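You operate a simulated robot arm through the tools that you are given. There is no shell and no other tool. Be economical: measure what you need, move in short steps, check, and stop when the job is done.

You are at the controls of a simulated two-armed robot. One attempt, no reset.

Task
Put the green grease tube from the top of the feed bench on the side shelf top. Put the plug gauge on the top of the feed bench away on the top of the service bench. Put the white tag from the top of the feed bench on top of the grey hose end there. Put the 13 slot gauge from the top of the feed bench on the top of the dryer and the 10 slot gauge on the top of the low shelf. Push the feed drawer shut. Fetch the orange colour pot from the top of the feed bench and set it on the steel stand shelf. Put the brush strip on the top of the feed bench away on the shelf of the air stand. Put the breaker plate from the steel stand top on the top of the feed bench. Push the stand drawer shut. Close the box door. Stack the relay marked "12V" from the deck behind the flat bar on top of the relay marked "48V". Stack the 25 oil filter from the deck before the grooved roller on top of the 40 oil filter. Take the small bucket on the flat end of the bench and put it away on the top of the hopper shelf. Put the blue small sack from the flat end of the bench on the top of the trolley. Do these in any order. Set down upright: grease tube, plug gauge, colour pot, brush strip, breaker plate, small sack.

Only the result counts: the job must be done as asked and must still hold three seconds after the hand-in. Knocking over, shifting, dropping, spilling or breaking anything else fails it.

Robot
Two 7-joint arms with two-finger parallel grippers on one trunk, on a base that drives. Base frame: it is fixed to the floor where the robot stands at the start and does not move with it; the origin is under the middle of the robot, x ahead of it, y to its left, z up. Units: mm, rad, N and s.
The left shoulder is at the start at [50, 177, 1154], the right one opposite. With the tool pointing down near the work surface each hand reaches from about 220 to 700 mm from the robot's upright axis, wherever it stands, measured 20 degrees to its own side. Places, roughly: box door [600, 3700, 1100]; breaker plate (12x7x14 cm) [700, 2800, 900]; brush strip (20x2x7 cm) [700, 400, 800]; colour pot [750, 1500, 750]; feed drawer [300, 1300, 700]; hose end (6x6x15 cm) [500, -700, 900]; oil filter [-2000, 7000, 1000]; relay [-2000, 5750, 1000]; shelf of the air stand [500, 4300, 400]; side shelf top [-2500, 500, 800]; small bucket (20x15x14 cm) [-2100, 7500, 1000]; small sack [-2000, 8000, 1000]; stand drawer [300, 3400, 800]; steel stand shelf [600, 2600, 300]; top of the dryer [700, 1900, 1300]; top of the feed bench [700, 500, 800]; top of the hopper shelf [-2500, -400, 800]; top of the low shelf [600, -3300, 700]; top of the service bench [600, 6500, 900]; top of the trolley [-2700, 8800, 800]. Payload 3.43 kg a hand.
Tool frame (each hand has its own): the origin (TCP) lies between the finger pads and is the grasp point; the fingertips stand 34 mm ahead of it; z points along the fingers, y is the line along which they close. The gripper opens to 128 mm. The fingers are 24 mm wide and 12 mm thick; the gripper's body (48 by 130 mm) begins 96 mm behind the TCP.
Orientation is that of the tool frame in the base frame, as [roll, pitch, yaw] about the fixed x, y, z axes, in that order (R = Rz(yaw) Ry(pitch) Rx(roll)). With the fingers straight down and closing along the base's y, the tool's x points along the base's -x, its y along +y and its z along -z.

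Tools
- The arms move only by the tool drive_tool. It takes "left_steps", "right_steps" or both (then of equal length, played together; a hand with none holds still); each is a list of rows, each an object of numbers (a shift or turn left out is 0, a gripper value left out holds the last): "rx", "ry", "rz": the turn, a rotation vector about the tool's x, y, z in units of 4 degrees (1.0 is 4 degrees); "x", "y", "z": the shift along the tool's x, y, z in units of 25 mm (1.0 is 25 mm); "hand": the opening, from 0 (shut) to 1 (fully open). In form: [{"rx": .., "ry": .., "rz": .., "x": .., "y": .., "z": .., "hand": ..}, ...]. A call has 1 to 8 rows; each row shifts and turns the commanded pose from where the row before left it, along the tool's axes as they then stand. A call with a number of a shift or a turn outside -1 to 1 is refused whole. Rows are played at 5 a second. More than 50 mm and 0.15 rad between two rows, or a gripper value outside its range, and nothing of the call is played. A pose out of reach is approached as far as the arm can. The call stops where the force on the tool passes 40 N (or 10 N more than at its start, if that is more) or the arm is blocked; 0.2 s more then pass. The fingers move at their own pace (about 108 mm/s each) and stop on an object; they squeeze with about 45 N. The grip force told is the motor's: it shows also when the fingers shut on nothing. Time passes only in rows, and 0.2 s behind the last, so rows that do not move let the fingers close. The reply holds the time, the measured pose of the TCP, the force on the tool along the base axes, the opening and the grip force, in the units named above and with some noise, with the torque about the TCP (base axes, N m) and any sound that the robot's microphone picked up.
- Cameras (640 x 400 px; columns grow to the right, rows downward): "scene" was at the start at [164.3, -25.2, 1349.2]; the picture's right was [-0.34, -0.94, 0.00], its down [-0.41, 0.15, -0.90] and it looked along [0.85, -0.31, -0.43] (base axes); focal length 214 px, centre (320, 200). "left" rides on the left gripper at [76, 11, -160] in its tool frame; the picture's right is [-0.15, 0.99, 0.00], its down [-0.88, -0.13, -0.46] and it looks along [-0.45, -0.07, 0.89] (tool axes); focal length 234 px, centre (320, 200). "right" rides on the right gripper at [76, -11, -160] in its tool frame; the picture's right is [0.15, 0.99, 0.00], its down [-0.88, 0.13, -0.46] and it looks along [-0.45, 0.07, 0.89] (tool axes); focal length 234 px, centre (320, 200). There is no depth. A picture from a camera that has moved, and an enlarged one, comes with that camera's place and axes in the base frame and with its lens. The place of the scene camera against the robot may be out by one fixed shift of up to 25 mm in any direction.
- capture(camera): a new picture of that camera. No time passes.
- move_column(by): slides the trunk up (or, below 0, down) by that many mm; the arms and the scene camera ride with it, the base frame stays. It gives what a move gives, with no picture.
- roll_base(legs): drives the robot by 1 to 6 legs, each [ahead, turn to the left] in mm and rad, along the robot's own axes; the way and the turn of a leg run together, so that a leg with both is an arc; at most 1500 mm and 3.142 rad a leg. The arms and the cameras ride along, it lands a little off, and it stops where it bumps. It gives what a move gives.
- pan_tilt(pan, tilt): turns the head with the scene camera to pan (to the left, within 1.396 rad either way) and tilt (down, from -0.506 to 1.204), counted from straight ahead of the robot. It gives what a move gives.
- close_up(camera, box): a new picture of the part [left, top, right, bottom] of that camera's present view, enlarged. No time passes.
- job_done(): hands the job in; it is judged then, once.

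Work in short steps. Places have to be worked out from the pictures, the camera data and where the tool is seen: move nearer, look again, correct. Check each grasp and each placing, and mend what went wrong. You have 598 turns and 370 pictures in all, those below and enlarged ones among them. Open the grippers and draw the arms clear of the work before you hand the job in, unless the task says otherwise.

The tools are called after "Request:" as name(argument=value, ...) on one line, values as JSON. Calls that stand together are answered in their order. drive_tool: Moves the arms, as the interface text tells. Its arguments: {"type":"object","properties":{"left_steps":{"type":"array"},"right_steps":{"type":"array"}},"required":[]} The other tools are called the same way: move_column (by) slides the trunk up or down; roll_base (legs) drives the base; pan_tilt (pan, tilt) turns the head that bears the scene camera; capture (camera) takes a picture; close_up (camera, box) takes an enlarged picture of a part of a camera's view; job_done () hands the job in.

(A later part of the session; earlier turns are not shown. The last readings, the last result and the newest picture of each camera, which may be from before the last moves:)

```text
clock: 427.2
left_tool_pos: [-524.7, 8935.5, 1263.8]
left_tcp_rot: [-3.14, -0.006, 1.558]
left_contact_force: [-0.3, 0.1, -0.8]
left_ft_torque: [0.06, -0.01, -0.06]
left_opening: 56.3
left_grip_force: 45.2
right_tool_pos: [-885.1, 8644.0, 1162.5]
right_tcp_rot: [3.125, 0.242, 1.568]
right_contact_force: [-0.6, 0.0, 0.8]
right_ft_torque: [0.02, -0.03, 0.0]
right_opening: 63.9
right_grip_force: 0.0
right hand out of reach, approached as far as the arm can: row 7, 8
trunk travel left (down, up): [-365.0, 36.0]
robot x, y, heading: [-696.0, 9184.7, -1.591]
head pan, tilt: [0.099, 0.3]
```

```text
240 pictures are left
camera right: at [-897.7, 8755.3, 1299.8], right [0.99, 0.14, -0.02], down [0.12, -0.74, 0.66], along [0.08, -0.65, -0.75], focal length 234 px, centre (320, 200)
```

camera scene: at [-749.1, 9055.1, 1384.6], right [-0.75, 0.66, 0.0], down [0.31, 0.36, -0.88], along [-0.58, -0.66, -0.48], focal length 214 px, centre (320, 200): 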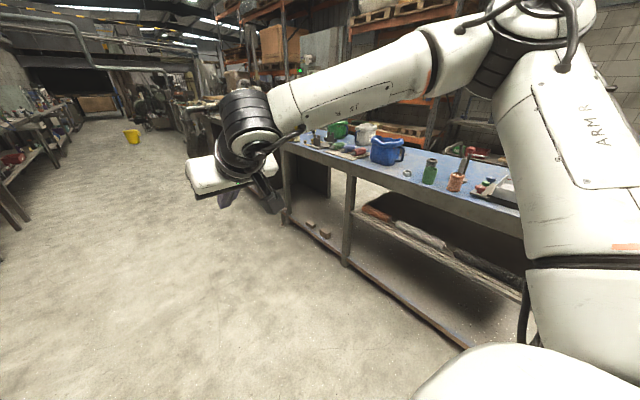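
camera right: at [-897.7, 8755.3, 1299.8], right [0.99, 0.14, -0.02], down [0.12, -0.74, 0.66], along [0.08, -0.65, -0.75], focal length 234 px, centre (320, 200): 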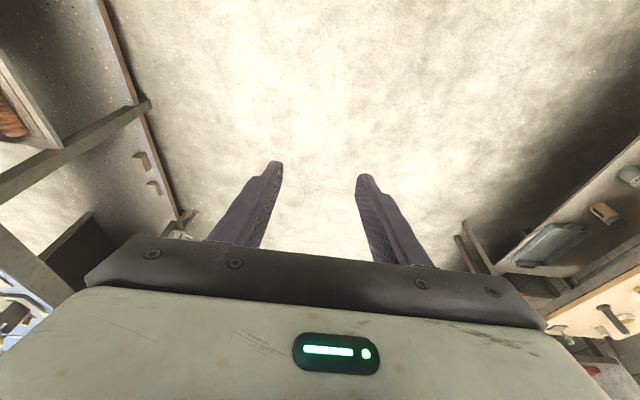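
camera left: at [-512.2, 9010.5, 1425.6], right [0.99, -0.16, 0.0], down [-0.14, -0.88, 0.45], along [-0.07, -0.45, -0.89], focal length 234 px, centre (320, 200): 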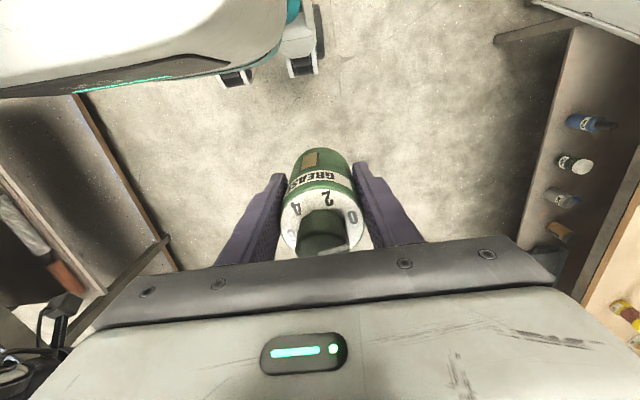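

The area close around the base is hidden by the robot itself; drive away 1 m and look back.

Request:
roll_base(legs=[[1000, 0], [0, 3.1]])

Request:
pan_tilt(pan=0.0, tilt=0.6)

Request:
capture(camera="scene")

```text
clock: 439.7
left_tool_pos: [-885.7, 8447.4, 1264.3]
left_tcp_rot: [-3.14, -0.006, -1.618]
left_contact_force: [0.0, 0.6, -2.2]
left_ft_torque: [0.0, 0.0, -0.03]
left_opening: 56.5
left_grip_force: 44.9
right_tool_pos: [-517.4, 8727.7, 1162.3]
right_tcp_rot: [3.124, 0.244, -1.607]
right_contact_force: [0.2, -1.1, 0.7]
right_ft_torque: [0.05, -0.03, 0.0]
right_opening: 64.0
right_grip_force: 0.0
trunk travel left (down, up): [-365.0, 36.0]
robot x, y, heading: [-721.2, 8193.9, 1.517]
head pan, tilt: [0.099, 0.3]
```

```text
clock: 440.5
left_tool_pos: [-885.9, 8448.1, 1264.1]
left_tcp_rot: [-3.14, -0.006, -1.617]
left_contact_force: [0.4, 0.7, -2.7]
left_ft_torque: [-0.04, -0.01, 0.02]
left_opening: 56.3
left_grip_force: 44.7
right_tool_pos: [-515.9, 8728.8, 1162.4]
right_tcp_rot: [3.123, 0.245, -1.604]
right_contact_force: [-0.4, 0.5, 0.3]
right_ft_torque: [-0.01, -0.01, 0.03]
right_opening: 63.7
right_grip_force: 0.0
trunk travel left (down, up): [-365.0, 36.0]
robot x, y, heading: [-721.4, 8190.2, 1.526]
head pan, tilt: [0.0, 0.6]
```

```text
239 pictures are left
camera scene: at [-706.4, 8355.4, 1375.6], right [1.0, -0.05, 0.0], down [-0.03, -0.56, -0.83], along [0.04, 0.82, -0.56], focal length 214 px, centre (320, 200)
```

scene: 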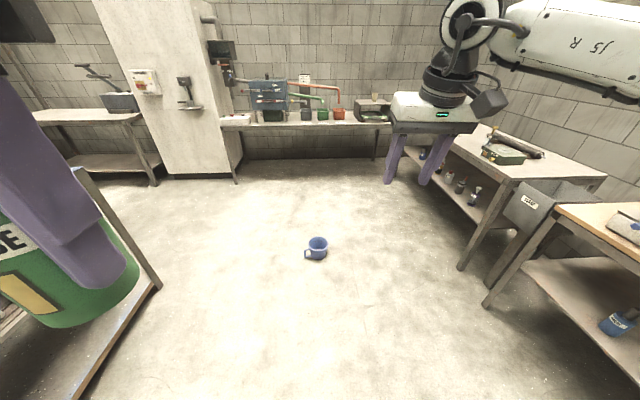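

Found the bucket standing on the floor at about [-671,9645], handle towards -x. Drive up to it with room for the right hand.

Request:
roll_base(legs=[[0, 0.142], [950, 0], [0, -0.1]])

Request:
pan_tilt(pan=-0.3, tilt=0.9)

Request:
capture(camera="right")

Request:
capture(camera="scene")

```text
clock: 446.6
left_tool_pos: [-977.7, 9380.1, 1263.8]
left_tcp_rot: [-3.14, -0.004, -1.581]
left_contact_force: [0.2, -0.2, -1.5]
left_ft_torque: [0.0, -0.01, -0.02]
left_opening: 56.4
left_grip_force: 45.2
right_tool_pos: [-618.6, 9673.2, 1164.0]
right_tcp_rot: [3.124, 0.244, -1.571]
right_contact_force: [0.0, -0.8, 0.1]
right_ft_torque: [0.0, 0.02, -0.01]
right_opening: 64.1
right_grip_force: 0.1
trunk travel left (down, up): [-365.0, 36.0]
robot x, y, heading: [-804.7, 9128.8, 1.557]
head pan, tilt: [0.0, 0.6]
```

```text
clock: 447.4
left_tool_pos: [-977.6, 9379.8, 1264.6]
left_tcp_rot: [-3.14, -0.005, -1.579]
left_contact_force: [0.2, -0.4, -1.5]
left_ft_torque: [0.0, 0.0, 0.0]
left_opening: 56.4
left_grip_force: 44.7
right_tool_pos: [-618.7, 9672.7, 1162.6]
right_tcp_rot: [3.125, 0.246, -1.569]
right_contact_force: [-1.1, 0.2, -0.6]
right_ft_torque: [0.0, 0.01, -0.02]
right_opening: 63.9
right_grip_force: 0.0
trunk travel left (down, up): [-365.0, 36.0]
robot x, y, heading: [-806.1, 9126.1, 1.563]
head pan, tilt: [-0.3, 0.901]
```

```text
238 pictures are left
camera right: at [-604.5, 9560.5, 1300.4], right [-0.99, -0.15, -0.02], down [-0.12, 0.74, 0.66], along [-0.08, 0.65, -0.75], focal length 234 px, centre (320, 200)
```

right: 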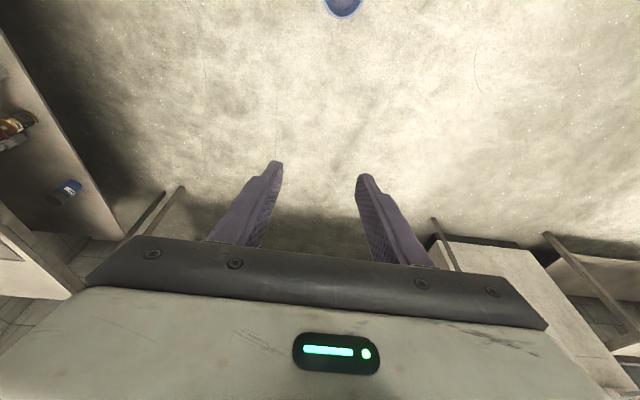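

```text
237 pictures are left
camera scene: at [-772.5, 9277.4, 1350.8], right [0.95, -0.31, 0.0], down [-0.24, -0.75, -0.62], along [0.19, 0.59, -0.78], focal length 214 px, centre (320, 200)
```

scene: 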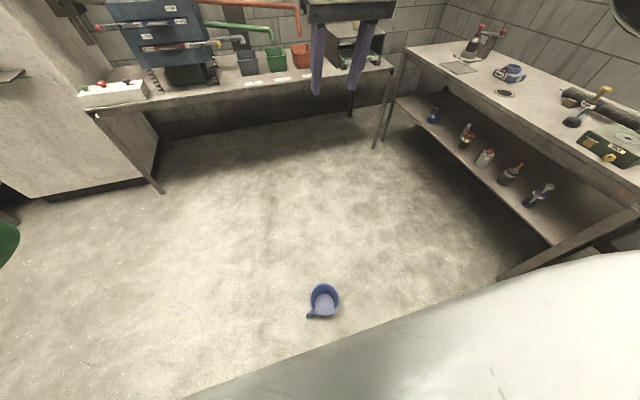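

Zoom to see the bucket's interior and handle direction.

Request:
close_up(camera="scene", box=[280, 265, 370, 335])

Request:
move_column(by=-300)

Request:
capture(camera="scene")

```text
5.71 times, centred on (325, 300) of scene
camera zoom: at [-772.5, 9277.4, 1350.8], right [0.95, -0.31, 0.0], down [-0.24, -0.75, -0.62], along [0.19, 0.59, -0.78], focal length 1226 px, centre (291, -371)
```

zoom: 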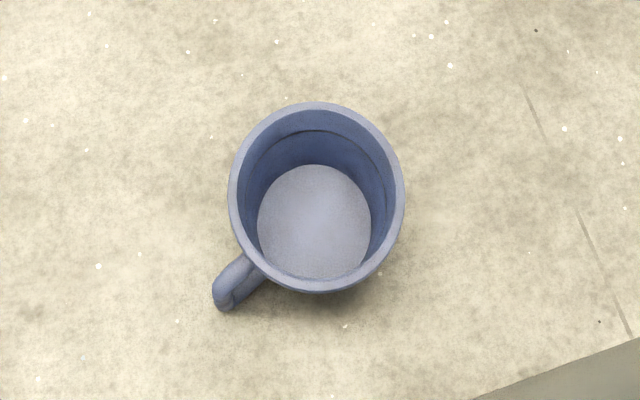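

```text
clock: 450.4
left_tool_pos: [-978.5, 9379.0, 965.4]
left_tcp_rot: [-3.14, -0.006, -1.582]
left_contact_force: [-0.3, 0.2, -1.8]
left_ft_torque: [0.01, 0.0, 0.0]
left_opening: 56.5
left_grip_force: 45.4
right_tool_pos: [-619.3, 9673.3, 864.5]
right_tcp_rot: [3.125, 0.246, -1.572]
right_contact_force: [0.4, -0.3, -0.2]
right_ft_torque: [-0.03, 0.0, -0.03]
right_opening: 63.9
right_grip_force: 0.0
trunk travel left (down, up): [-65.0, 336.0]
robot x, y, heading: [-807.2, 9127.9, 1.559]
head pan, tilt: [-0.3, 0.901]
```

```text
235 pictures are left
camera scene: at [-772.4, 9277.3, 1050.8], right [0.95, -0.31, 0.0], down [-0.24, -0.75, -0.62], along [0.19, 0.59, -0.78], focal length 214 px, centre (320, 200)
```

scene: 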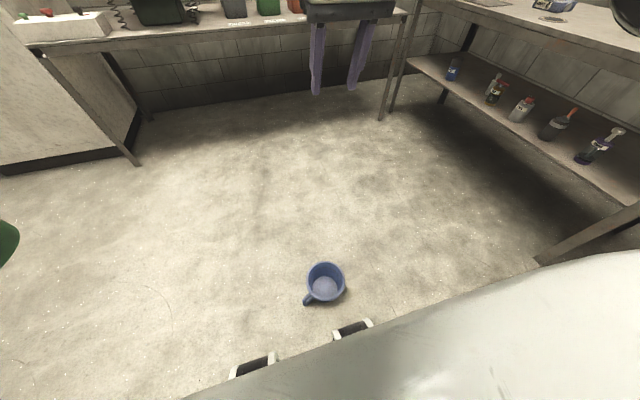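

The bucket is an open cup with a ~10 mm wall; it is fine for a rim grip from above. Straighten the right hand and bring it back above the bucket.

Request:
drive_tool(right_steps=[{"x": 1}, {"x": 1, "z": 0.5}, {"x": 1, "ry": 0.9, "z": 0.5}, {"x": 0.5, "ry": 0.9, "z": 0.7}, {"ry": 0.9, "z": 1}, {"ry": 0.8, "z": 1}, {"z": 1}, {"z": 1}])

Request:
capture(camera="right")

```text
clock: 452.2
left_tool_pos: [-976.5, 9379.3, 964.9]
left_tcp_rot: [-3.14, -0.006, -1.581]
left_contact_force: [0.1, -0.3, -1.3]
left_ft_torque: [-0.03, 0.05, 0.0]
left_opening: 56.2
left_grip_force: 45.0
right_tool_pos: [-618.7, 9604.7, 701.5]
right_tcp_rot: [3.127, 0.002, -1.567]
right_contact_force: [0.2, 0.3, -0.2]
right_ft_torque: [0.02, -0.04, 0.02]
right_opening: 64.0
right_grip_force: 0.1
trunk travel left (down, up): [-65.0, 336.0]
robot x, y, heading: [-804.0, 9125.9, 1.557]
head pan, tilt: [-0.3, 0.901]
```

```text
234 pictures are left
camera right: at [-605.5, 9528.0, 862.0], right [-0.99, -0.15, 0.02], down [-0.13, 0.88, 0.46], along [-0.08, 0.45, -0.89], focal length 234 px, centre (320, 200)
```

right: 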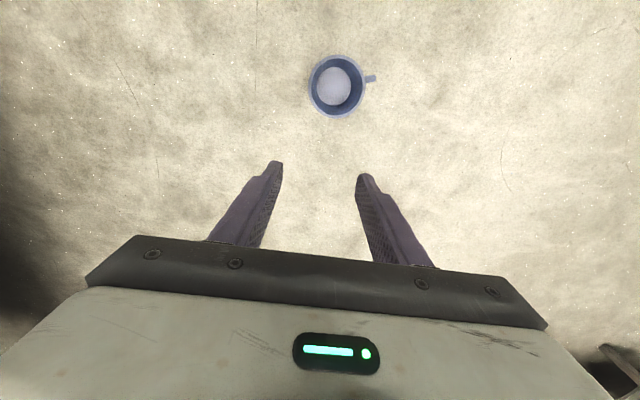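

Bucket rim centre about [-660,9535], z≈140. Move above its +x rim and descend.

Request:
move_column(by=-65)

Request:
drive_tool(right_steps=[{"z": 1, "x": 0.35, "y": -0.145}, {"z": 1, "x": 0.35, "y": -0.145}, {"z": 1, "x": 0.35, "y": -0.145}, {"z": 1, "x": 0.35, "y": -0.145}, {"z": 1, "x": 0.35, "y": -0.145}, {"z": 1, "x": 0.35, "y": -0.145}, {"z": 1, "x": 0.35, "y": -0.145}, {"z": 1, "x": 0.35, "y": -0.145}])

Request:
capture(camera="right")

```text
clock: 453.2
left_tool_pos: [-977.3, 9380.4, 899.3]
left_tcp_rot: [-3.141, -0.005, -1.582]
left_contact_force: [0.4, -0.7, -1.1]
left_ft_torque: [-0.03, 0.04, -0.01]
left_opening: 56.7
left_grip_force: 44.8
right_tool_pos: [-619.0, 9604.7, 636.0]
right_tcp_rot: [3.126, 0.002, -1.567]
right_contact_force: [0.2, -0.9, 0.3]
right_ft_torque: [-0.03, -0.01, 0.01]
right_opening: 64.0
right_grip_force: 0.0
trunk travel left (down, up): [0.0, 401.0]
robot x, y, heading: [-805.1, 9128.7, 1.554]
head pan, tilt: [-0.3, 0.901]
```

```text
clock: 455.0
left_tool_pos: [-978.5, 9381.0, 899.8]
left_tcp_rot: [-3.14, -0.002, -1.582]
left_contact_force: [-0.4, -0.9, -1.7]
left_ft_torque: [0.0, 0.03, -0.02]
left_opening: 56.4
left_grip_force: 45.4
right_tool_pos: [-576.0, 9522.4, 457.8]
right_tcp_rot: [3.125, 0.002, -1.566]
right_contact_force: [-0.5, -0.2, -0.6]
right_ft_torque: [0.01, 0.02, 0.0]
right_opening: 64.1
right_grip_force: 0.0
right hand out of reach, approached as far as the arm can: row 6, 7, 8
trunk travel left (down, up): [0.0, 401.0]
robot x, y, heading: [-804.9, 9131.5, 1.557]
head pan, tilt: [-0.3, 0.901]
```

```text
233 pictures are left
camera right: at [-561.8, 9444.3, 618.1], right [-0.99, -0.15, 0.02], down [-0.13, 0.88, 0.46], along [-0.08, 0.45, -0.89], focal length 234 px, centre (320, 200)
```

right: 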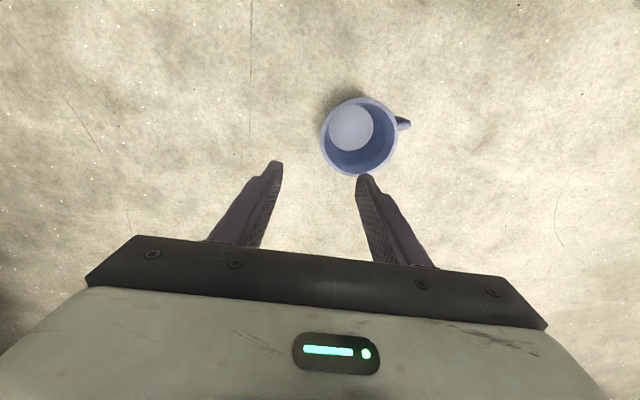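

The right arm stops at z≈458. Look at its posture.

Request:
pan_tilt(pan=-0.7, tilt=0.7)

Request:
capture(camera="scene")

```text
clock: 455.9
left_tool_pos: [-977.5, 9380.9, 900.1]
left_tcp_rot: [-3.14, -0.004, -1.581]
left_contact_force: [-0.5, 0.1, -1.2]
left_ft_torque: [0.0, 0.01, -0.02]
left_opening: 56.6
left_grip_force: 45.2
right_tool_pos: [-576.8, 9521.4, 459.1]
right_tcp_rot: [3.125, 0.004, -1.565]
right_contact_force: [-0.3, 0.0, 0.9]
right_ft_torque: [0.04, 0.0, -0.01]
right_opening: 64.2
right_grip_force: 0.0
trunk travel left (down, up): [0.0, 401.0]
robot x, y, heading: [-802.4, 9129.1, 1.554]
head pan, tilt: [-0.7, 0.7]
```

```text
232 pictures are left
camera scene: at [-740.2, 9269.7, 1001.9], right [0.76, -0.65, 0.0], down [-0.42, -0.49, -0.76], along [0.5, 0.58, -0.64], focal length 214 px, centre (320, 200)
```

scene: 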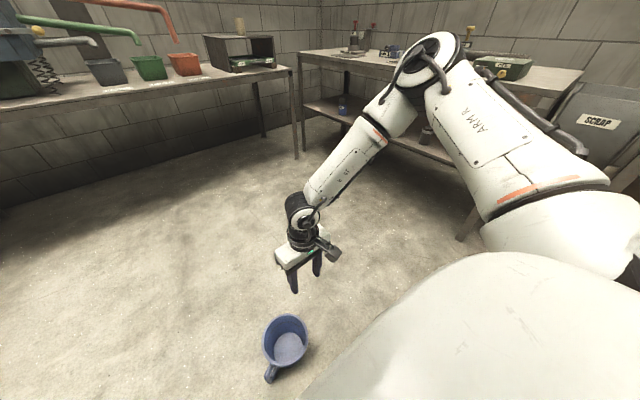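

Try lowering while moving the hand a bit forward.

Request:
drive_tool(right_steps=[{"z": 1, "x": -0.8, "y": 0.3}, {"z": 1, "x": -0.8, "y": 0.3}, {"z": 1, "x": -0.5}, {"z": 1}])

```text
clock: 456.9
left_tool_pos: [-977.6, 9379.9, 899.9]
left_tcp_rot: [-3.139, -0.006, -1.582]
left_contact_force: [-0.4, 0.3, -1.5]
left_ft_torque: [0.0, 0.01, -0.03]
left_opening: 56.5
left_grip_force: 45.2
right_tool_pos: [-545.4, 9531.5, 439.9]
right_tcp_rot: [3.125, 0.004, -1.564]
right_contact_force: [0.3, 0.2, 0.2]
right_ft_torque: [-0.01, -0.04, 0.01]
right_opening: 64.1
right_grip_force: 0.2
right hand out of reach, approached as far as the arm can: row 1, 2, 3, 4
trunk travel left (down, up): [0.0, 401.0]
robot x, y, heading: [-801.8, 9132.6, 1.56]
head pan, tilt: [-0.7, 0.7]
```

Moving outward seems to allow going lower; explore further to the right.

Request:
drive_tool(right_steps=[{"y": -1}, {"y": -1}, {"y": -1}, {"y": -1, "z": 1}, {"z": 1}, {"z": 1}, {"z": 1}, {"z": 1}])

Request:
drive_tool(right_steps=[{"x": 1}, {"x": 1}, {"x": 1}, {"z": 1}, {"z": 1}, {"z": 1}, {"z": 1}, {"z": 1}])

```text
clock: 458.7
left_tool_pos: [-978.1, 9380.0, 898.8]
left_tcp_rot: [-3.14, -0.004, -1.58]
left_contact_force: [-0.2, -0.5, -1.6]
left_ft_torque: [0.0, 0.0, 0.01]
left_opening: 56.5
left_grip_force: 45.0
right_tool_pos: [-432.7, 9506.6, 393.5]
right_tcp_rot: [3.124, 0.002, -1.565]
right_contact_force: [0.5, 1.0, 0.3]
right_ft_torque: [-0.02, -0.05, -0.01]
right_opening: 63.9
right_grip_force: 0.0
right hand out of reach, approached as far as the arm can: row 5, 6, 7, 8
trunk travel left (down, up): [0.0, 401.0]
robot x, y, heading: [-805.3, 9128.7, 1.556]
head pan, tilt: [-0.7, 0.7]
```

```text
clock: 460.5
left_tool_pos: [-977.3, 9380.5, 899.1]
left_tcp_rot: [-3.141, -0.006, -1.581]
left_contact_force: [0.2, 1.2, -1.1]
left_ft_torque: [-0.01, 0.01, -0.04]
left_opening: 56.3
left_grip_force: 45.0
right_tool_pos: [-432.2, 9431.1, 378.7]
right_tcp_rot: [3.124, 0.003, -1.567]
right_contact_force: [-0.3, 0.7, -0.5]
right_ft_torque: [-0.01, -0.04, 0.01]
right_opening: 64.1
right_grip_force: 0.1
right hand out of reach, approached as far as the arm can: row 4, 5, 6, 7, 8
trunk travel left (down, up): [0.0, 401.0]
robot x, y, heading: [-804.4, 9130.6, 1.555]
head pan, tilt: [-0.7, 0.7]
```

Straight-down is limited; try a stretched arm with the tool tilted forward ~28° and see how low it gets.

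Request:
drive_tool(right_steps=[{"z": -1, "x": -1, "ry": -1}, {"z": -1, "x": -1, "ry": -1}, {"x": -1, "ry": -1}, {"x": -1, "ry": -1}, {"x": -1, "ry": -1}, {"ry": -1}, {"ry": -1}])

Request:
drive_tool(right_steps=[{"z": 1}, {"z": 1}, {"z": 1}, {"z": 1}, {"z": 1}, {"z": 1}, {"z": 1}, {"z": 1}])

```text
clock: 462.1
left_tool_pos: [-978.2, 9380.1, 900.9]
left_tcp_rot: [-3.139, -0.005, -1.581]
left_contact_force: [-0.2, 0.4, -1.4]
left_ft_torque: [-0.01, -0.02, -0.04]
left_opening: 56.7
left_grip_force: 45.5
right_tool_pos: [-431.0, 9554.6, 444.3]
right_tcp_rot: [3.123, 0.493, -1.576]
right_contact_force: [0.6, -0.4, 0.1]
right_ft_torque: [0.0, 0.02, 0.0]
right_opening: 64.0
right_grip_force: 0.0
trunk travel left (down, up): [0.0, 401.0]
robot x, y, heading: [-804.8, 9126.9, 1.556]
head pan, tilt: [-0.7, 0.7]
```

```text
clock: 463.9
left_tool_pos: [-977.9, 9380.9, 899.7]
left_tcp_rot: [-3.14, -0.006, -1.58]
left_contact_force: [0.4, 0.2, -1.6]
left_ft_torque: [-0.05, 0.0, -0.01]
left_opening: 56.3
left_grip_force: 44.7
right_tool_pos: [-414.3, 9609.6, 421.1]
right_tcp_rot: [3.123, 0.49, -1.576]
right_contact_force: [0.1, 0.7, 1.2]
right_ft_torque: [-0.01, -0.01, 0.0]
right_opening: 64.2
right_grip_force: 0.1
right hand out of reach, approached as far as the arm can: row 2, 3, 4, 5, 6, 7, 8
trunk travel left (down, up): [0.0, 401.0]
robot x, y, heading: [-808.2, 9129.7, 1.559]
head pan, tilt: [-0.7, 0.7]
```

Test whether a sideways tilt (fingers outward) allows going lower.

Request:
drive_tool(right_steps=[{"z": -1, "ry": 1}, {"z": -1, "ry": 1}, {"ry": 1, "y": 1}, {"ry": 1, "y": 1}, {"ry": 1, "y": 1}, {"ry": 1, "y": 1, "rx": 1}, {"ry": 1, "y": 1, "rx": 1}, {"rx": 1, "y": 1}])

Request:
drive_tool(right_steps=[{"rx": 1}, {"rx": 1}, {"rx": 1}, {"rx": 1}, {"z": 1}, {"z": 1}, {"z": 1}, {"z": 1}])

Request:
capture(camera="scene")

```text
clock: 465.7
left_tool_pos: [-977.7, 9379.9, 899.1]
left_tcp_rot: [-3.138, -0.006, -1.581]
left_contact_force: [0.8, 0.0, -1.0]
left_ft_torque: [-0.02, -0.03, 0.02]
left_opening: 56.6
left_grip_force: 44.8
right_tool_pos: [-536.0, 9565.7, 495.1]
right_tcp_rot: [-2.947, 0.004, -1.577]
right_contact_force: [-1.1, -0.9, 0.2]
right_ft_torque: [-0.01, -0.02, 0.0]
right_opening: 63.8
right_grip_force: 0.0
right hand out of reach, approached as far as the arm can: row 7, 8
trunk travel left (down, up): [0.0, 401.0]
robot x, y, heading: [-809.2, 9129.7, 1.558]
head pan, tilt: [-0.7, 0.7]
```

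```text
clock: 467.5
left_tool_pos: [-978.0, 9380.6, 900.2]
left_tcp_rot: [-3.14, -0.005, -1.582]
left_contact_force: [0.3, 0.3, -1.6]
left_ft_torque: [-0.02, 0.0, 0.03]
left_opening: 56.4
left_grip_force: 44.8
right_tool_pos: [-436.1, 9531.3, 468.6]
right_tcp_rot: [-2.672, 0.003, -1.577]
right_contact_force: [0.2, -0.3, -0.5]
right_ft_torque: [-0.01, -0.01, -0.01]
right_opening: 63.9
right_grip_force: 0.0
right hand out of reach, approached as far as the arm can: row 1, 2, 3, 4, 5, 6, 7, 8
trunk travel left (down, up): [0.0, 401.0]
robot x, y, heading: [-805.1, 9126.5, 1.554]
head pan, tilt: [-0.7, 0.7]
```

```text
231 pictures are left
camera scene: at [-740.2, 9269.7, 1001.9], right [0.76, -0.66, 0.0], down [-0.42, -0.49, -0.76], along [0.5, 0.58, -0.64], focal length 214 px, centre (320, 200)
```

scene: 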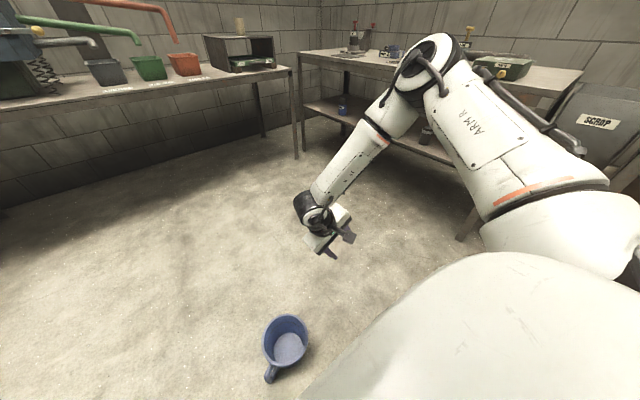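

Elbow posture limits the height. Test an inward posture (elbow forward): raise, straighten, move inward, then lower.

Request:
drive_tool(right_steps=[{"rx": -1, "z": -1}, {"rx": -1, "z": -1}, {"rx": -1, "z": -1}, {"rx": -1, "z": -1}, {"rx": -1, "z": -1}, {"rx": -1, "y": 1}, {"rx": -0.4, "y": 1}, {"y": 1}])

Request:
drive_tool(right_steps=[{"y": 1, "x": -0.3}, {"y": 1, "x": -0.3}, {"y": 1, "x": -0.3}, {"y": 1, "x": -0.3}, {"y": 1, "x": -0.3}, {"y": 1, "x": -0.3}, {"y": 1}, {"y": 1}])

```text
clock: 469.3
left_tool_pos: [-977.3, 9379.7, 899.0]
left_tcp_rot: [-3.139, -0.005, -1.582]
left_contact_force: [-0.1, 0.9, -1.7]
left_ft_torque: [-0.04, 0.02, -0.01]
left_opening: 56.2
left_grip_force: 45.3
right_tool_pos: [-548.8, 9531.4, 581.8]
right_tcp_rot: [-3.116, 0.003, -1.576]
right_contact_force: [-0.1, -0.3, -0.2]
right_ft_torque: [0.0, -0.01, 0.03]
right_opening: 64.1
right_grip_force: 0.1
trunk travel left (down, up): [0.0, 401.0]
robot x, y, heading: [-804.9, 9127.9, 1.559]
head pan, tilt: [-0.7, 0.7]
```

```text
clock: 471.1
left_tool_pos: [-978.4, 9380.5, 899.8]
left_tcp_rot: [-3.14, -0.006, -1.581]
left_contact_force: [-0.3, -0.3, -1.1]
left_ft_torque: [-0.02, 0.0, 0.03]
left_opening: 56.3
left_grip_force: 45.2
right_tool_pos: [-666.3, 9535.0, 608.3]
right_tcp_rot: [-3.118, 0.005, -1.578]
right_contact_force: [1.1, -0.1, -0.3]
right_ft_torque: [-0.03, 0.01, 0.0]
right_opening: 64.3
right_grip_force: 0.2
right hand out of reach, approached as far as the arm can: row 4, 5, 6, 7, 8
trunk travel left (down, up): [0.0, 401.0]
robot x, y, heading: [-802.5, 9126.4, 1.558]
head pan, tilt: [-0.7, 0.7]
```

Try the other arm branch: go high above the shoulder, inward and forward with tilt, then down (as the left arm did at the tag).

Request:
drive_tool(right_steps=[{"z": -1}, {"z": -1}, {"z": -1}, {"z": -1}, {"z": -1}, {"z": -1}, {"z": -1}, {"z": -1}])

Request:
drive_tool(right_steps=[{"z": -1}, {"z": -1}, {"z": -1}, {"z": -1}, {"y": 1}, {"y": 1}, {"y": 1}, {"y": 1}])

Request:
drive_tool(right_steps=[{"y": 1}, {"y": 0.5, "x": -1, "ry": -1}, {"x": -1, "ry": -1}, {"x": -1, "ry": -1}, {"x": -1, "ry": -1}, {"x": -1, "ry": -1}, {"x": -0.5, "ry": -1}])

Request:
capture(camera="scene")

```text
clock: 472.9
left_tool_pos: [-978.1, 9380.0, 898.7]
left_tcp_rot: [-3.139, -0.004, -1.582]
left_contact_force: [-0.2, 1.3, -1.5]
left_ft_torque: [-0.02, -0.01, -0.01]
left_opening: 56.1
left_grip_force: 44.7
right_tool_pos: [-657.4, 9542.7, 808.2]
right_tcp_rot: [-3.118, 0.002, -1.576]
right_contact_force: [0.0, -0.2, -0.7]
right_ft_torque: [-0.02, 0.01, 0.05]
right_opening: 64.2
right_grip_force: 0.2
right hand out of reach, approached as far as the arm can: row 8
trunk travel left (down, up): [0.0, 401.0]
robot x, y, heading: [-803.6, 9133.7, 1.558]
head pan, tilt: [-0.7, 0.7]
```

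```text
clock: 474.7
left_tool_pos: [-977.7, 9379.9, 899.8]
left_tcp_rot: [-3.138, -0.004, -1.581]
left_contact_force: [0.4, -0.1, -1.7]
left_ft_torque: [-0.02, -0.03, 0.01]
left_opening: 56.3
left_grip_force: 45.0
right_tool_pos: [-651.7, 9503.2, 879.8]
right_tcp_rot: [-3.121, 0.003, -1.577]
right_contact_force: [0.3, 0.1, -1.0]
right_ft_torque: [0.05, -0.01, -0.01]
right_opening: 64.1
right_grip_force: 0.0
right hand out of reach, approached as far as the arm can: row 1, 2, 3, 4, 5, 6, 7, 8
trunk travel left (down, up): [0.0, 401.0]
robot x, y, heading: [-806.2, 9131.1, 1.561]
head pan, tilt: [-0.7, 0.7]
```

```text
clock: 476.3
left_tool_pos: [-978.8, 9380.7, 899.4]
left_tcp_rot: [-3.14, -0.006, -1.582]
left_contact_force: [-0.3, -0.7, -0.6]
left_ft_torque: [-0.03, 0.03, -0.02]
left_opening: 56.6
left_grip_force: 45.2
right_tool_pos: [-630.8, 9629.4, 900.6]
right_tcp_rot: [-3.113, 0.422, -1.563]
right_contact_force: [-0.2, 0.8, 0.0]
right_ft_torque: [-0.02, 0.0, -0.02]
right_opening: 63.9
right_grip_force: 0.0
right hand out of reach, approached as far as the arm can: row 1, 2, 4, 6
trunk travel left (down, up): [0.0, 401.0]
robot x, y, heading: [-801.2, 9130.2, 1.559]
head pan, tilt: [-0.7, 0.7]
```

```text
230 pictures are left
camera scene: at [-740.1, 9269.7, 1001.9], right [0.76, -0.66, 0.0], down [-0.42, -0.49, -0.76], along [0.5, 0.58, -0.64], focal length 214 px, centre (320, 200)
```

scene: 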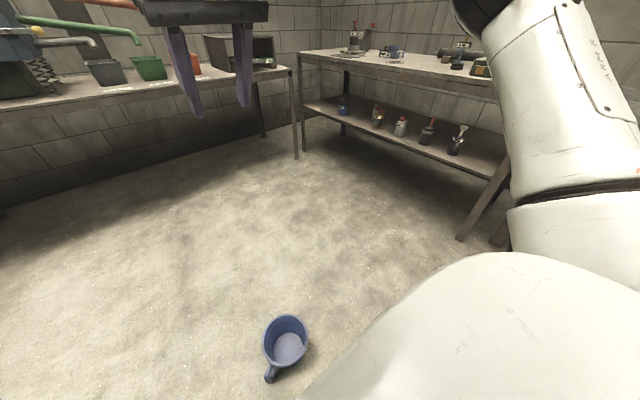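

Suspect the hand-roll joint (tool yaw) is the limiting joint. Test turning the tool yaw and moving inward.

Request:
drive_tool(right_steps=[{"ry": 1, "x": 0.5}, {"ry": 1, "x": 0.5}, {"ry": 1, "x": 0.5}, {"ry": 1, "x": 0.5}, {"ry": 1, "x": 0.5}, {"ry": 1}])

Request:
drive_tool(right_steps=[{"rz": -1}, {"rz": -1}, {"rz": -1}, {"rz": -1}, {"rz": -1}, {"rz": -1}, {"rz": -1}, {"rz": -1}])

Request:
drive_tool(right_steps=[{"y": 0.8, "x": -0.5}, {"y": 0.8, "x": -0.5}, {"y": 0.8, "x": -0.5}, {"y": 0.8, "x": -0.5}, {"y": 0.8, "x": -0.5}, {"y": 0.8, "x": -0.5}])

```text
clock: 477.7
left_tool_pos: [-977.6, 9378.7, 900.1]
left_tcp_rot: [-3.141, -0.004, -1.582]
left_contact_force: [-0.3, 0.2, -0.7]
left_ft_torque: [0.0, 0.01, 0.01]
left_opening: 56.4
left_grip_force: 45.3
right_tool_pos: [-610.8, 9565.9, 878.0]
right_tcp_rot: [-3.118, 0.004, -1.579]
right_contact_force: [-0.3, -0.2, -0.4]
right_ft_torque: [0.02, 0.04, 0.0]
right_opening: 63.7
right_grip_force: 0.1
right hand out of reach, approached as far as the arm can: row 2, 3, 4, 6
trunk travel left (down, up): [0.0, 401.0]
robot x, y, heading: [-804.3, 9129.6, 1.558]
head pan, tilt: [-0.7, 0.7]
```

```text
clock: 479.5
left_tool_pos: [-977.5, 9379.1, 899.9]
left_tcp_rot: [-3.141, -0.005, -1.582]
left_contact_force: [0.1, 0.1, -1.3]
left_ft_torque: [0.01, -0.02, 0.02]
left_opening: 56.4
left_grip_force: 45.1
right_tool_pos: [-612.3, 9566.9, 877.9]
right_tcp_rot: [-3.117, -0.012, -1.017]
right_contact_force: [-0.8, 0.2, 0.2]
right_ft_torque: [0.02, 0.02, 0.0]
right_opening: 64.1
right_grip_force: 0.0
trunk travel left (down, up): [0.0, 401.0]
robot x, y, heading: [-802.9, 9126.2, 1.559]
head pan, tilt: [-0.7, 0.7]
```

```text
clock: 480.9
left_tool_pos: [-978.4, 9381.1, 900.0]
left_tcp_rot: [-3.14, -0.006, -1.582]
left_contact_force: [0.2, 0.0, -1.0]
left_ft_torque: [-0.01, 0.0, 0.04]
left_opening: 56.6
left_grip_force: 45.1
right_tool_pos: [-653.6, 9520.9, 849.4]
right_tcp_rot: [-3.118, -0.013, -1.018]
right_contact_force: [0.2, 0.2, -0.1]
right_ft_torque: [0.02, -0.03, 0.01]
right_opening: 63.8
right_grip_force: 0.1
right hand out of reach, approached as far as the arm can: row 1, 2, 3, 4, 5, 6
trunk travel left (down, up): [0.0, 401.0]
robot x, y, heading: [-805.2, 9129.0, 1.557]
head pan, tilt: [-0.7, 0.7]
```

Right arm stays limited. Test how low the left arm can go (still holding the tube).

Request:
drive_tool(left_steps=[{"z": 1, "x": -1}, {"z": 1, "x": -1}, {"z": 1, "x": -1}, {"z": 1, "x": -1}, {"z": 1, "x": -1}, {"z": 1, "x": -1}, {"z": 1}, {"z": 1}])

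Request:
drive_tool(left_steps=[{"z": 1}, {"z": 1}, {"z": 1}, {"z": 1}, {"z": 1}, {"z": 1}, {"z": 1}, {"z": 1}])

Request:
drive_tool(left_steps=[{"z": 1}, {"z": 1}, {"z": 1}, {"z": 1}, {"z": 1}, {"z": 1}, {"z": 1}])

```text
clock: 482.7
left_tool_pos: [-974.1, 9528.1, 699.0]
left_tcp_rot: [-3.141, -0.007, -1.581]
left_contact_force: [-0.2, -0.1, -1.7]
left_ft_torque: [-0.04, -0.01, 0.0]
left_opening: 56.5
left_grip_force: 44.6
right_tool_pos: [-654.3, 9520.5, 849.8]
right_tcp_rot: [-3.119, -0.009, -1.019]
right_contact_force: [0.1, 0.9, 0.2]
right_ft_torque: [0.04, -0.01, 0.03]
right_opening: 64.0
right_grip_force: 0.0
trunk travel left (down, up): [0.0, 401.0]
robot x, y, heading: [-805.2, 9131.8, 1.561]
head pan, tilt: [-0.7, 0.7]
```

```text
clock: 484.5
left_tool_pos: [-973.5, 9529.5, 498.0]
left_tcp_rot: [-3.14, -0.005, -1.582]
left_contact_force: [0.3, -0.2, -1.2]
left_ft_torque: [0.01, -0.02, 0.02]
left_opening: 56.3
left_grip_force: 44.8
right_tool_pos: [-653.7, 9520.8, 849.0]
right_tcp_rot: [-3.119, -0.011, -1.018]
right_contact_force: [1.0, 0.2, -0.2]
right_ft_torque: [0.0, 0.01, 0.01]
right_opening: 64.0
right_grip_force: 0.1
trunk travel left (down, up): [0.0, 401.0]
robot x, y, heading: [-802.0, 9126.9, 1.559]
head pan, tilt: [-0.7, 0.7]
```

```text
clock: 486.1
left_tool_pos: [-977.8, 9524.3, 325.2]
left_tcp_rot: [-3.14, -0.005, -1.581]
left_contact_force: [-0.4, -0.7, -1.1]
left_ft_torque: [-0.04, 0.0, 0.01]
left_opening: 56.4
left_grip_force: 44.8
right_tool_pos: [-653.7, 9521.8, 849.2]
right_tcp_rot: [-3.12, -0.01, -1.017]
right_contact_force: [0.2, 0.6, -0.8]
right_ft_torque: [0.0, 0.01, -0.03]
right_opening: 64.0
right_grip_force: 0.0
trunk travel left (down, up): [0.0, 401.0]
robot x, y, heading: [-801.0, 9130.0, 1.559]
head pan, tilt: [-0.7, 0.7]
```

The left arm goes much lower. Continue testing.

Request:
drive_tool(left_steps=[{"z": 1}, {"z": 1}, {"z": 1}, {"z": 1}, {"z": 1}, {"z": 1}, {"z": 0.6}])

Request:
pan_tilt(pan=0.7, tilt=0.7)

Request:
capture(camera="scene")

```text
clock: 487.7
left_tool_pos: [-974.6, 9525.9, 158.8]
left_tcp_rot: [-3.14, -0.006, -1.581]
left_contact_force: [0.6, -1.2, -3.0]
left_ft_torque: [0.0, -0.02, 0.03]
left_opening: 56.3
left_grip_force: 45.1
right_tool_pos: [-652.6, 9521.3, 850.3]
right_tcp_rot: [-3.118, -0.011, -1.016]
right_contact_force: [-0.9, 0.5, 0.2]
right_ft_torque: [-0.02, -0.01, 0.0]
right_opening: 63.6
right_grip_force: 0.1
trunk travel left (down, up): [0.0, 401.0]
robot x, y, heading: [-806.1, 9130.5, 1.555]
head pan, tilt: [-0.7, 0.7]
```

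```text
clock: 489.2
left_tool_pos: [-975.3, 9527.8, 158.8]
left_tcp_rot: [-3.139, -0.005, -1.581]
left_contact_force: [-0.3, 0.1, -1.8]
left_ft_torque: [-0.01, -0.01, 0.01]
left_opening: 56.3
left_grip_force: 45.2
right_tool_pos: [-653.0, 9521.3, 849.3]
right_tcp_rot: [-3.119, -0.011, -1.018]
right_contact_force: [-0.2, 0.2, 0.0]
right_ft_torque: [0.02, 0.02, -0.03]
right_opening: 63.6
right_grip_force: 0.1
trunk travel left (down, up): [0.0, 401.0]
robot x, y, heading: [-804.4, 9127.2, 1.556]
head pan, tilt: [0.7, 0.7]
```

```text
229 pictures are left
camera scene: at [-849.5, 9271.3, 1001.9], right [0.77, 0.63, 0.0], down [0.41, -0.5, -0.76], along [-0.48, 0.59, -0.64], focal length 214 px, centre (320, 200)
```

scene: 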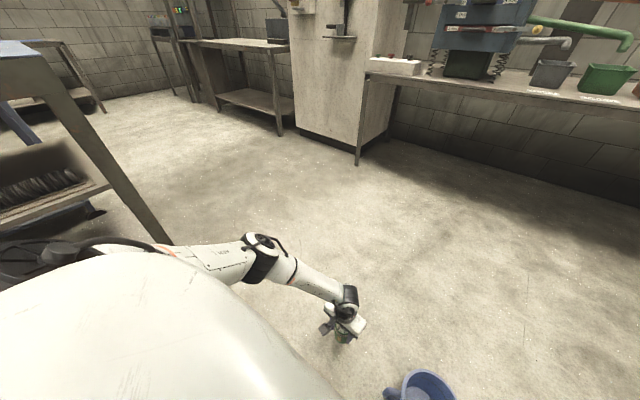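

The left arm works low; the right is in an elbow-up branch. I try to flip the right arm by stretching it out forward and then lowering. First bring the left hand up a little.

Request:
drive_tool(left_steps=[{"z": -1}, {"z": -1}, {"z": -1}, {"z": -1}, {"z": -1}, {"z": -1}, {"z": -1}, {"z": -1}], right_steps=[{"rz": 1}, {"rz": 1}, {"rz": 1}, {"rz": 1}, {"rz": 1}, {"rz": 1}, {"rz": 1}, {"rz": 1}])

Request:
drive_tool(right_steps=[{"ry": -1, "x": -1}, {"ry": -1, "x": -1}, {"ry": -1, "x": -1}, {"ry": -1, "x": -1}, {"ry": -1, "x": -1}, {"ry": -1, "x": -1}, {"ry": -1, "x": -1}, {"ry": -1, "x": -0.5}])

Request:
drive_tool(right_steps=[{"ry": -1, "z": 1}, {"ry": -1, "z": 1}, {"ry": -1, "z": 1}, {"ry": -1, "z": 1}, {"ry": -1, "z": 1}, {"ry": -1, "z": 1}, {"ry": -1, "z": 1}, {"ry": -1, "z": 1}])

```text
clock: 491.0
left_tool_pos: [-975.2, 9527.5, 359.2]
left_tcp_rot: [-3.139, -0.004, -1.582]
left_contact_force: [-0.8, -0.9, -1.5]
left_ft_torque: [0.0, 0.0, 0.01]
left_opening: 56.6
left_grip_force: 45.4
right_tool_pos: [-652.4, 9524.1, 850.4]
right_tcp_rot: [-3.118, 0.003, -1.576]
right_contact_force: [-0.3, -0.7, -0.2]
right_ft_torque: [0.0, -0.03, -0.02]
right_opening: 64.1
right_grip_force: 0.0
trunk travel left (down, up): [0.0, 401.0]
robot x, y, heading: [-804.8, 9133.7, 1.555]
head pan, tilt: [0.7, 0.7]
```

```text
clock: 492.8
left_tool_pos: [-975.3, 9529.3, 358.6]
left_tcp_rot: [-3.14, -0.005, -1.582]
left_contact_force: [-0.8, -1.1, -2.2]
left_ft_torque: [0.0, 0.0, -0.02]
left_opening: 56.5
left_grip_force: 45.0
right_tool_pos: [-602.7, 9710.3, 896.9]
right_tcp_rot: [-3.111, 0.563, -1.562]
right_contact_force: [-0.4, -0.8, 0.5]
right_ft_torque: [0.03, -0.03, 0.01]
right_opening: 63.9
right_grip_force: 0.0
right hand out of reach, approached as far as the arm can: row 1, 2, 3, 4, 5, 7
trunk travel left (down, up): [0.0, 401.0]
robot x, y, heading: [-803.9, 9129.1, 1.56]
head pan, tilt: [0.7, 0.7]
```

```text
clock: 494.6
left_tool_pos: [-975.2, 9527.4, 358.7]
left_tcp_rot: [-3.139, -0.006, -1.582]
left_contact_force: [0.9, 0.3, -0.6]
left_ft_torque: [-0.01, -0.02, 0.01]
left_opening: 56.5
left_grip_force: 45.1
right_tool_pos: [-598.8, 9850.3, 762.2]
right_tcp_rot: [-3.087, 1.12, -1.527]
right_contact_force: [-0.4, -0.4, 0.4]
right_ft_torque: [0.03, 0.02, 0.01]
right_opening: 64.0
right_grip_force: 0.1
trunk travel left (down, up): [0.0, 401.0]
robot x, y, heading: [-803.5, 9128.8, 1.553]
head pan, tilt: [0.7, 0.7]
```

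Now lower it while stretched.

Request:
drive_tool(right_steps=[{"x": 0.9, "z": 0.6}, {"x": 0.9, "z": 0.6}, {"x": 0.9, "z": 0.6}, {"x": 0.9, "z": 0.6}, {"x": 0.9, "z": 0.6}, {"x": 0.9, "z": 0.6}, {"x": 0.9, "z": 0.6}, {"x": 0.9, "z": 0.6}])

Request:
drive_tool(right_steps=[{"x": 0.9, "z": 0.4}, {"x": 0.9, "z": 0.4}, {"x": 0.9, "z": 0.4}, {"x": 0.9, "z": 0.4}, {"x": 0.9, "z": 0.4}, {"x": 0.9, "z": 0.4}])

Request:
pan_tilt(pan=-0.7, tilt=0.6)

Request:
capture(camera="scene")

```text
clock: 496.4
left_tool_pos: [-975.5, 9527.3, 358.9]
left_tcp_rot: [-3.139, -0.005, -1.58]
left_contact_force: [0.1, 0.3, -1.7]
left_ft_torque: [0.0, -0.02, -0.01]
left_opening: 56.1
left_grip_force: 44.5
right_tool_pos: [-549.0, 9818.9, 634.7]
right_tcp_rot: [-3.085, 1.117, -1.523]
right_contact_force: [0.3, 0.5, 0.2]
right_ft_torque: [0.0, 0.0, -0.01]
right_opening: 63.8
right_grip_force: 0.0
right hand out of reach, approached as far as the arm can: row 1, 2, 3, 4, 5, 6, 7, 8
trunk travel left (down, up): [0.0, 401.0]
robot x, y, heading: [-803.6, 9128.0, 1.556]
head pan, tilt: [0.7, 0.7]
```

```text
clock: 497.8
left_tool_pos: [-974.7, 9527.9, 359.2]
left_tcp_rot: [-3.138, -0.005, -1.581]
left_contact_force: [-0.2, 0.0, -1.1]
left_ft_torque: [-0.06, 0.03, 0.0]
left_opening: 56.3
left_grip_force: 45.1
right_tool_pos: [-548.5, 9820.0, 634.8]
right_tcp_rot: [-3.085, 1.116, -1.524]
right_contact_force: [-0.1, 0.0, -0.5]
right_ft_torque: [0.03, 0.0, 0.0]
right_opening: 64.1
right_grip_force: 0.0
right hand out of reach, approached as far as the arm can: row 1, 2, 3, 4, 5, 6
trunk travel left (down, up): [0.0, 401.0]
robot x, y, heading: [-805.0, 9126.4, 1.555]
head pan, tilt: [0.7, 0.7]
```

```text
clock: 499.3
left_tool_pos: [-975.2, 9527.1, 360.5]
left_tcp_rot: [-3.14, -0.006, -1.581]
left_contact_force: [0.8, -0.1, -2.0]
left_ft_torque: [-0.02, 0.0, -0.02]
left_opening: 56.2
left_grip_force: 44.6
right_tool_pos: [-548.2, 9820.6, 635.1]
right_tcp_rot: [-3.085, 1.115, -1.526]
right_contact_force: [-0.2, -0.2, -0.1]
right_ft_torque: [0.01, -0.01, 0.0]
right_opening: 64.0
right_grip_force: 0.1
trunk travel left (down, up): [0.0, 401.0]
robot x, y, heading: [-805.0, 9127.8, 1.556]
head pan, tilt: [-0.7, 0.6]
```

```text
228 pictures are left
camera scene: at [-738.0, 9272.3, 1010.5], right [0.76, -0.65, 0.0], down [-0.37, -0.43, -0.83], along [0.54, 0.62, -0.56], focal length 214 px, centre (320, 200)
```

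scene: 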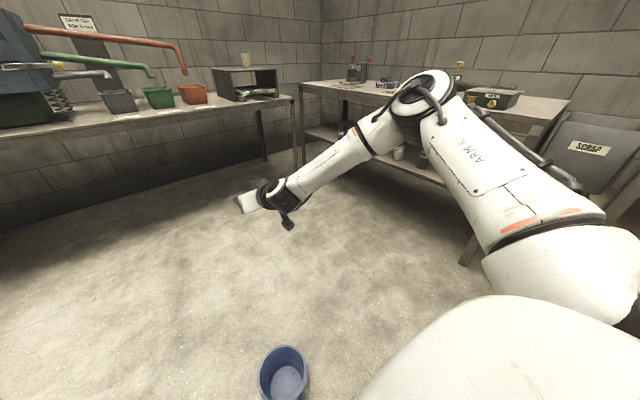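

Flipping failed; I'll use the left arm for low work. Plan: take the green tube to the side shelf now, fetch the bucket later with the left hand. Return both arms to travel poses.

Request:
drive_tool(right_steps=[{"ry": 1, "z": -1}, {"ry": 1, "z": -1}, {"ry": 1, "z": -1}, {"ry": 1, "z": -1}, {"ry": 1, "z": -1}, {"ry": 1, "z": -1}, {"ry": 1, "z": -1}, {"ry": 1, "z": -0.5}], left_steps=[{"z": -1, "x": 0.8}, {"z": -1, "x": 0.8}, {"z": -1, "x": 0.8}, {"z": -1, "x": 0.8}, {"z": -1, "x": 0.8}, {"z": -1, "x": 0.8}, {"z": -1}, {"z": -1}])

Request:
drive_tool(right_steps=[{"ry": 1, "x": 0.8}, {"ry": 1, "x": 0.8}, {"ry": 1, "x": 0.8}, {"ry": 1, "x": 0.8}, {"ry": 1, "x": 0.8}, {"ry": 1, "x": 0.8}, {"ry": 1, "x": 0.8}, {"ry": 1, "x": 0.8}], left_steps=[{"z": -1}, {"z": -1}, {"z": -1}, {"z": -1}, {"z": -1}, {"z": -1}, {"z": -1}, {"z": -1}])

Request:
move_column(by=365)

```text
clock: 501.1
left_tool_pos: [-975.8, 9409.1, 559.8]
left_tcp_rot: [-3.139, -0.006, -1.583]
left_contact_force: [0.4, 0.1, -0.2]
left_ft_torque: [-0.01, -0.02, 0.0]
left_opening: 56.6
left_grip_force: 45.2
right_tool_pos: [-552.8, 9674.4, 751.1]
right_tcp_rot: [-3.112, 0.56, -1.558]
right_contact_force: [-1.0, 0.1, -0.7]
right_ft_torque: [-0.01, -0.01, 0.0]
right_opening: 64.1
right_grip_force: 0.0
trunk travel left (down, up): [0.0, 401.0]
robot x, y, heading: [-803.9, 9125.4, 1.555]
head pan, tilt: [-0.7, 0.6]
```

```text
clock: 502.9
left_tool_pos: [-978.9, 9410.9, 760.6]
left_tcp_rot: [-3.14, -0.008, -1.58]
left_contact_force: [0.6, -0.8, -1.5]
left_ft_torque: [-0.05, 0.01, -0.01]
left_opening: 56.4
left_grip_force: 44.8
right_tool_pos: [-551.5, 9523.0, 702.8]
right_tcp_rot: [-3.117, 0.001, -1.577]
right_contact_force: [0.4, 0.5, -0.6]
right_ft_torque: [0.01, -0.02, -0.03]
right_opening: 64.1
right_grip_force: 0.0
trunk travel left (down, up): [0.0, 401.0]
robot x, y, heading: [-804.1, 9130.3, 1.555]
head pan, tilt: [-0.7, 0.6]
```

```text
clock: 506.5
left_tool_pos: [-978.6, 9411.9, 1124.7]
left_tcp_rot: [-3.139, -0.006, -1.581]
left_contact_force: [-0.6, 0.3, -1.2]
left_ft_torque: [-0.02, 0.01, 0.0]
left_opening: 56.5
left_grip_force: 45.1
right_tool_pos: [-552.3, 9525.0, 1068.4]
right_tcp_rot: [-3.116, 0.001, -1.577]
right_contact_force: [-0.6, -0.7, -0.3]
right_ft_torque: [0.01, 0.0, -0.01]
right_opening: 64.1
right_grip_force: 0.0
trunk travel left (down, up): [-365.0, 36.0]
robot x, y, heading: [-806.0, 9126.3, 1.555]
head pan, tilt: [-0.7, 0.6]
```

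Drive around the north end of the bench.

Request:
roll_base(legs=[[0, 0.74], [1040, 0], [0, 0.84], [1000, 0]])

Request:
pan_tilt(pan=0.6, tilt=0.3)

Request:
capture(camera="scene")

```text
clock: 510.2
left_tool_pos: [-1218.7, 9340.6, 1124.6]
left_tcp_rot: [-3.14, -0.007, -0.861]
left_contact_force: [-0.8, -0.3, -2.8]
left_ft_torque: [-0.03, -0.01, 0.01]
left_opening: 56.4
left_grip_force: 45.0
right_tool_pos: [-972.5, 9708.0, 1067.9]
right_tcp_rot: [-3.117, 0.001, -0.854]
right_contact_force: [0.0, 0.0, -0.2]
right_ft_torque: [-0.06, -0.02, -0.04]
right_opening: 63.9
right_grip_force: 0.0
trunk travel left (down, up): [-365.0, 36.0]
robot x, y, heading: [-901.9, 9245.8, 2.275]
head pan, tilt: [-0.7, 0.6]
stopped in leg 2: the robot was blocked; the commanded pose is now the measured one
```

```text
clock: 511.7
left_tool_pos: [-1217.8, 9340.6, 1124.2]
left_tcp_rot: [-3.14, -0.004, -0.861]
left_contact_force: [-0.1, -0.4, -2.2]
left_ft_torque: [-0.01, -0.03, 0.02]
left_opening: 56.4
left_grip_force: 45.0
right_tool_pos: [-972.4, 9706.6, 1068.6]
right_tcp_rot: [-3.117, 0.003, -0.856]
right_contact_force: [-0.3, 0.4, 0.3]
right_ft_torque: [-0.01, 0.01, -0.01]
right_opening: 64.2
right_grip_force: 0.1
trunk travel left (down, up): [-365.0, 36.0]
robot x, y, heading: [-902.4, 9243.7, 2.272]
head pan, tilt: [0.6, 0.3]
```

```text
227 pictures are left
camera scene: at [-1029.3, 9326.8, 1403.0], right [0.26, 0.96, 0.0], down [0.29, -0.08, -0.96], along [-0.92, 0.25, -0.3], focal length 214 px, centre (320, 200)
```

scene: 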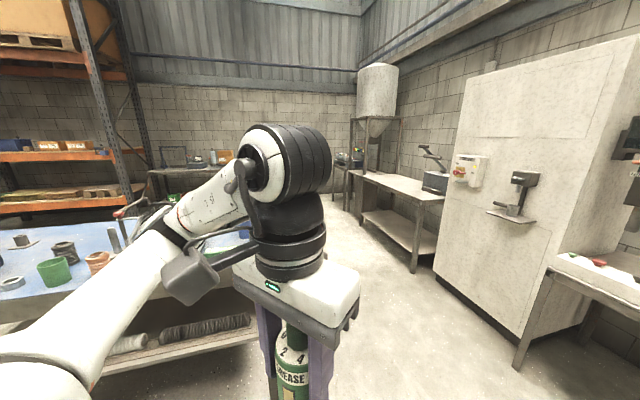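

Blocked, probably by the bucket. Look at it.

Request:
pan_tilt(pan=-0.9, tilt=1.0)

Request:
capture(camera="scene")

Request:
capture(camera="right")

```text
clock: 513.3
left_tool_pos: [-1218.1, 9340.7, 1123.7]
left_tcp_rot: [-3.14, -0.005, -0.863]
left_contact_force: [-0.8, -1.0, -1.9]
left_ft_torque: [0.03, -0.02, -0.02]
left_opening: 56.2
left_grip_force: 44.9
right_tool_pos: [-971.6, 9705.6, 1068.7]
right_tcp_rot: [-3.117, 0.003, -0.854]
right_contact_force: [0.0, 0.3, -0.1]
right_ft_torque: [0.02, 0.0, -0.02]
right_opening: 63.9
right_grip_force: 0.1
trunk travel left (down, up): [-365.0, 36.0]
robot x, y, heading: [-901.7, 9245.0, 2.28]
head pan, tilt: [-0.901, 1.0]
```

```text
226 pictures are left
camera scene: at [-925.7, 9370.6, 1343.5], right [0.98, -0.19, 0.0], down [-0.16, -0.83, -0.54], along [0.1, 0.53, -0.84], focal length 214 px, centre (320, 200)
```

scene: 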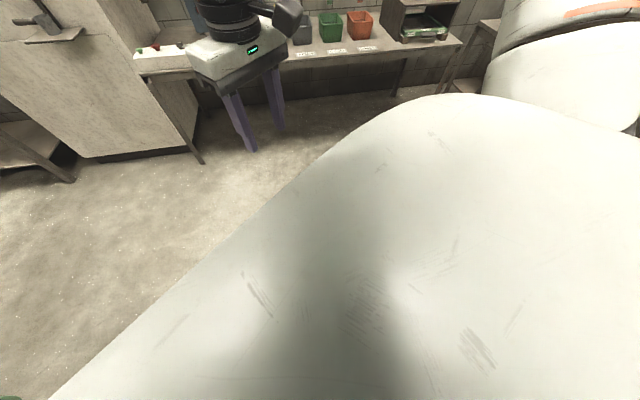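

```text
225 pictures are left
camera right: at [-916.5, 9653.1, 1228.6], right [-0.65, -0.76, -0.03], down [-0.68, 0.57, 0.45], along [-0.33, 0.31, -0.89], focal length 234 px, centre (320, 200)
```

right: 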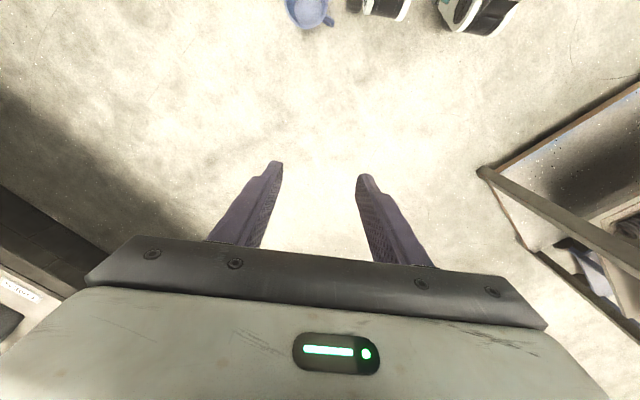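

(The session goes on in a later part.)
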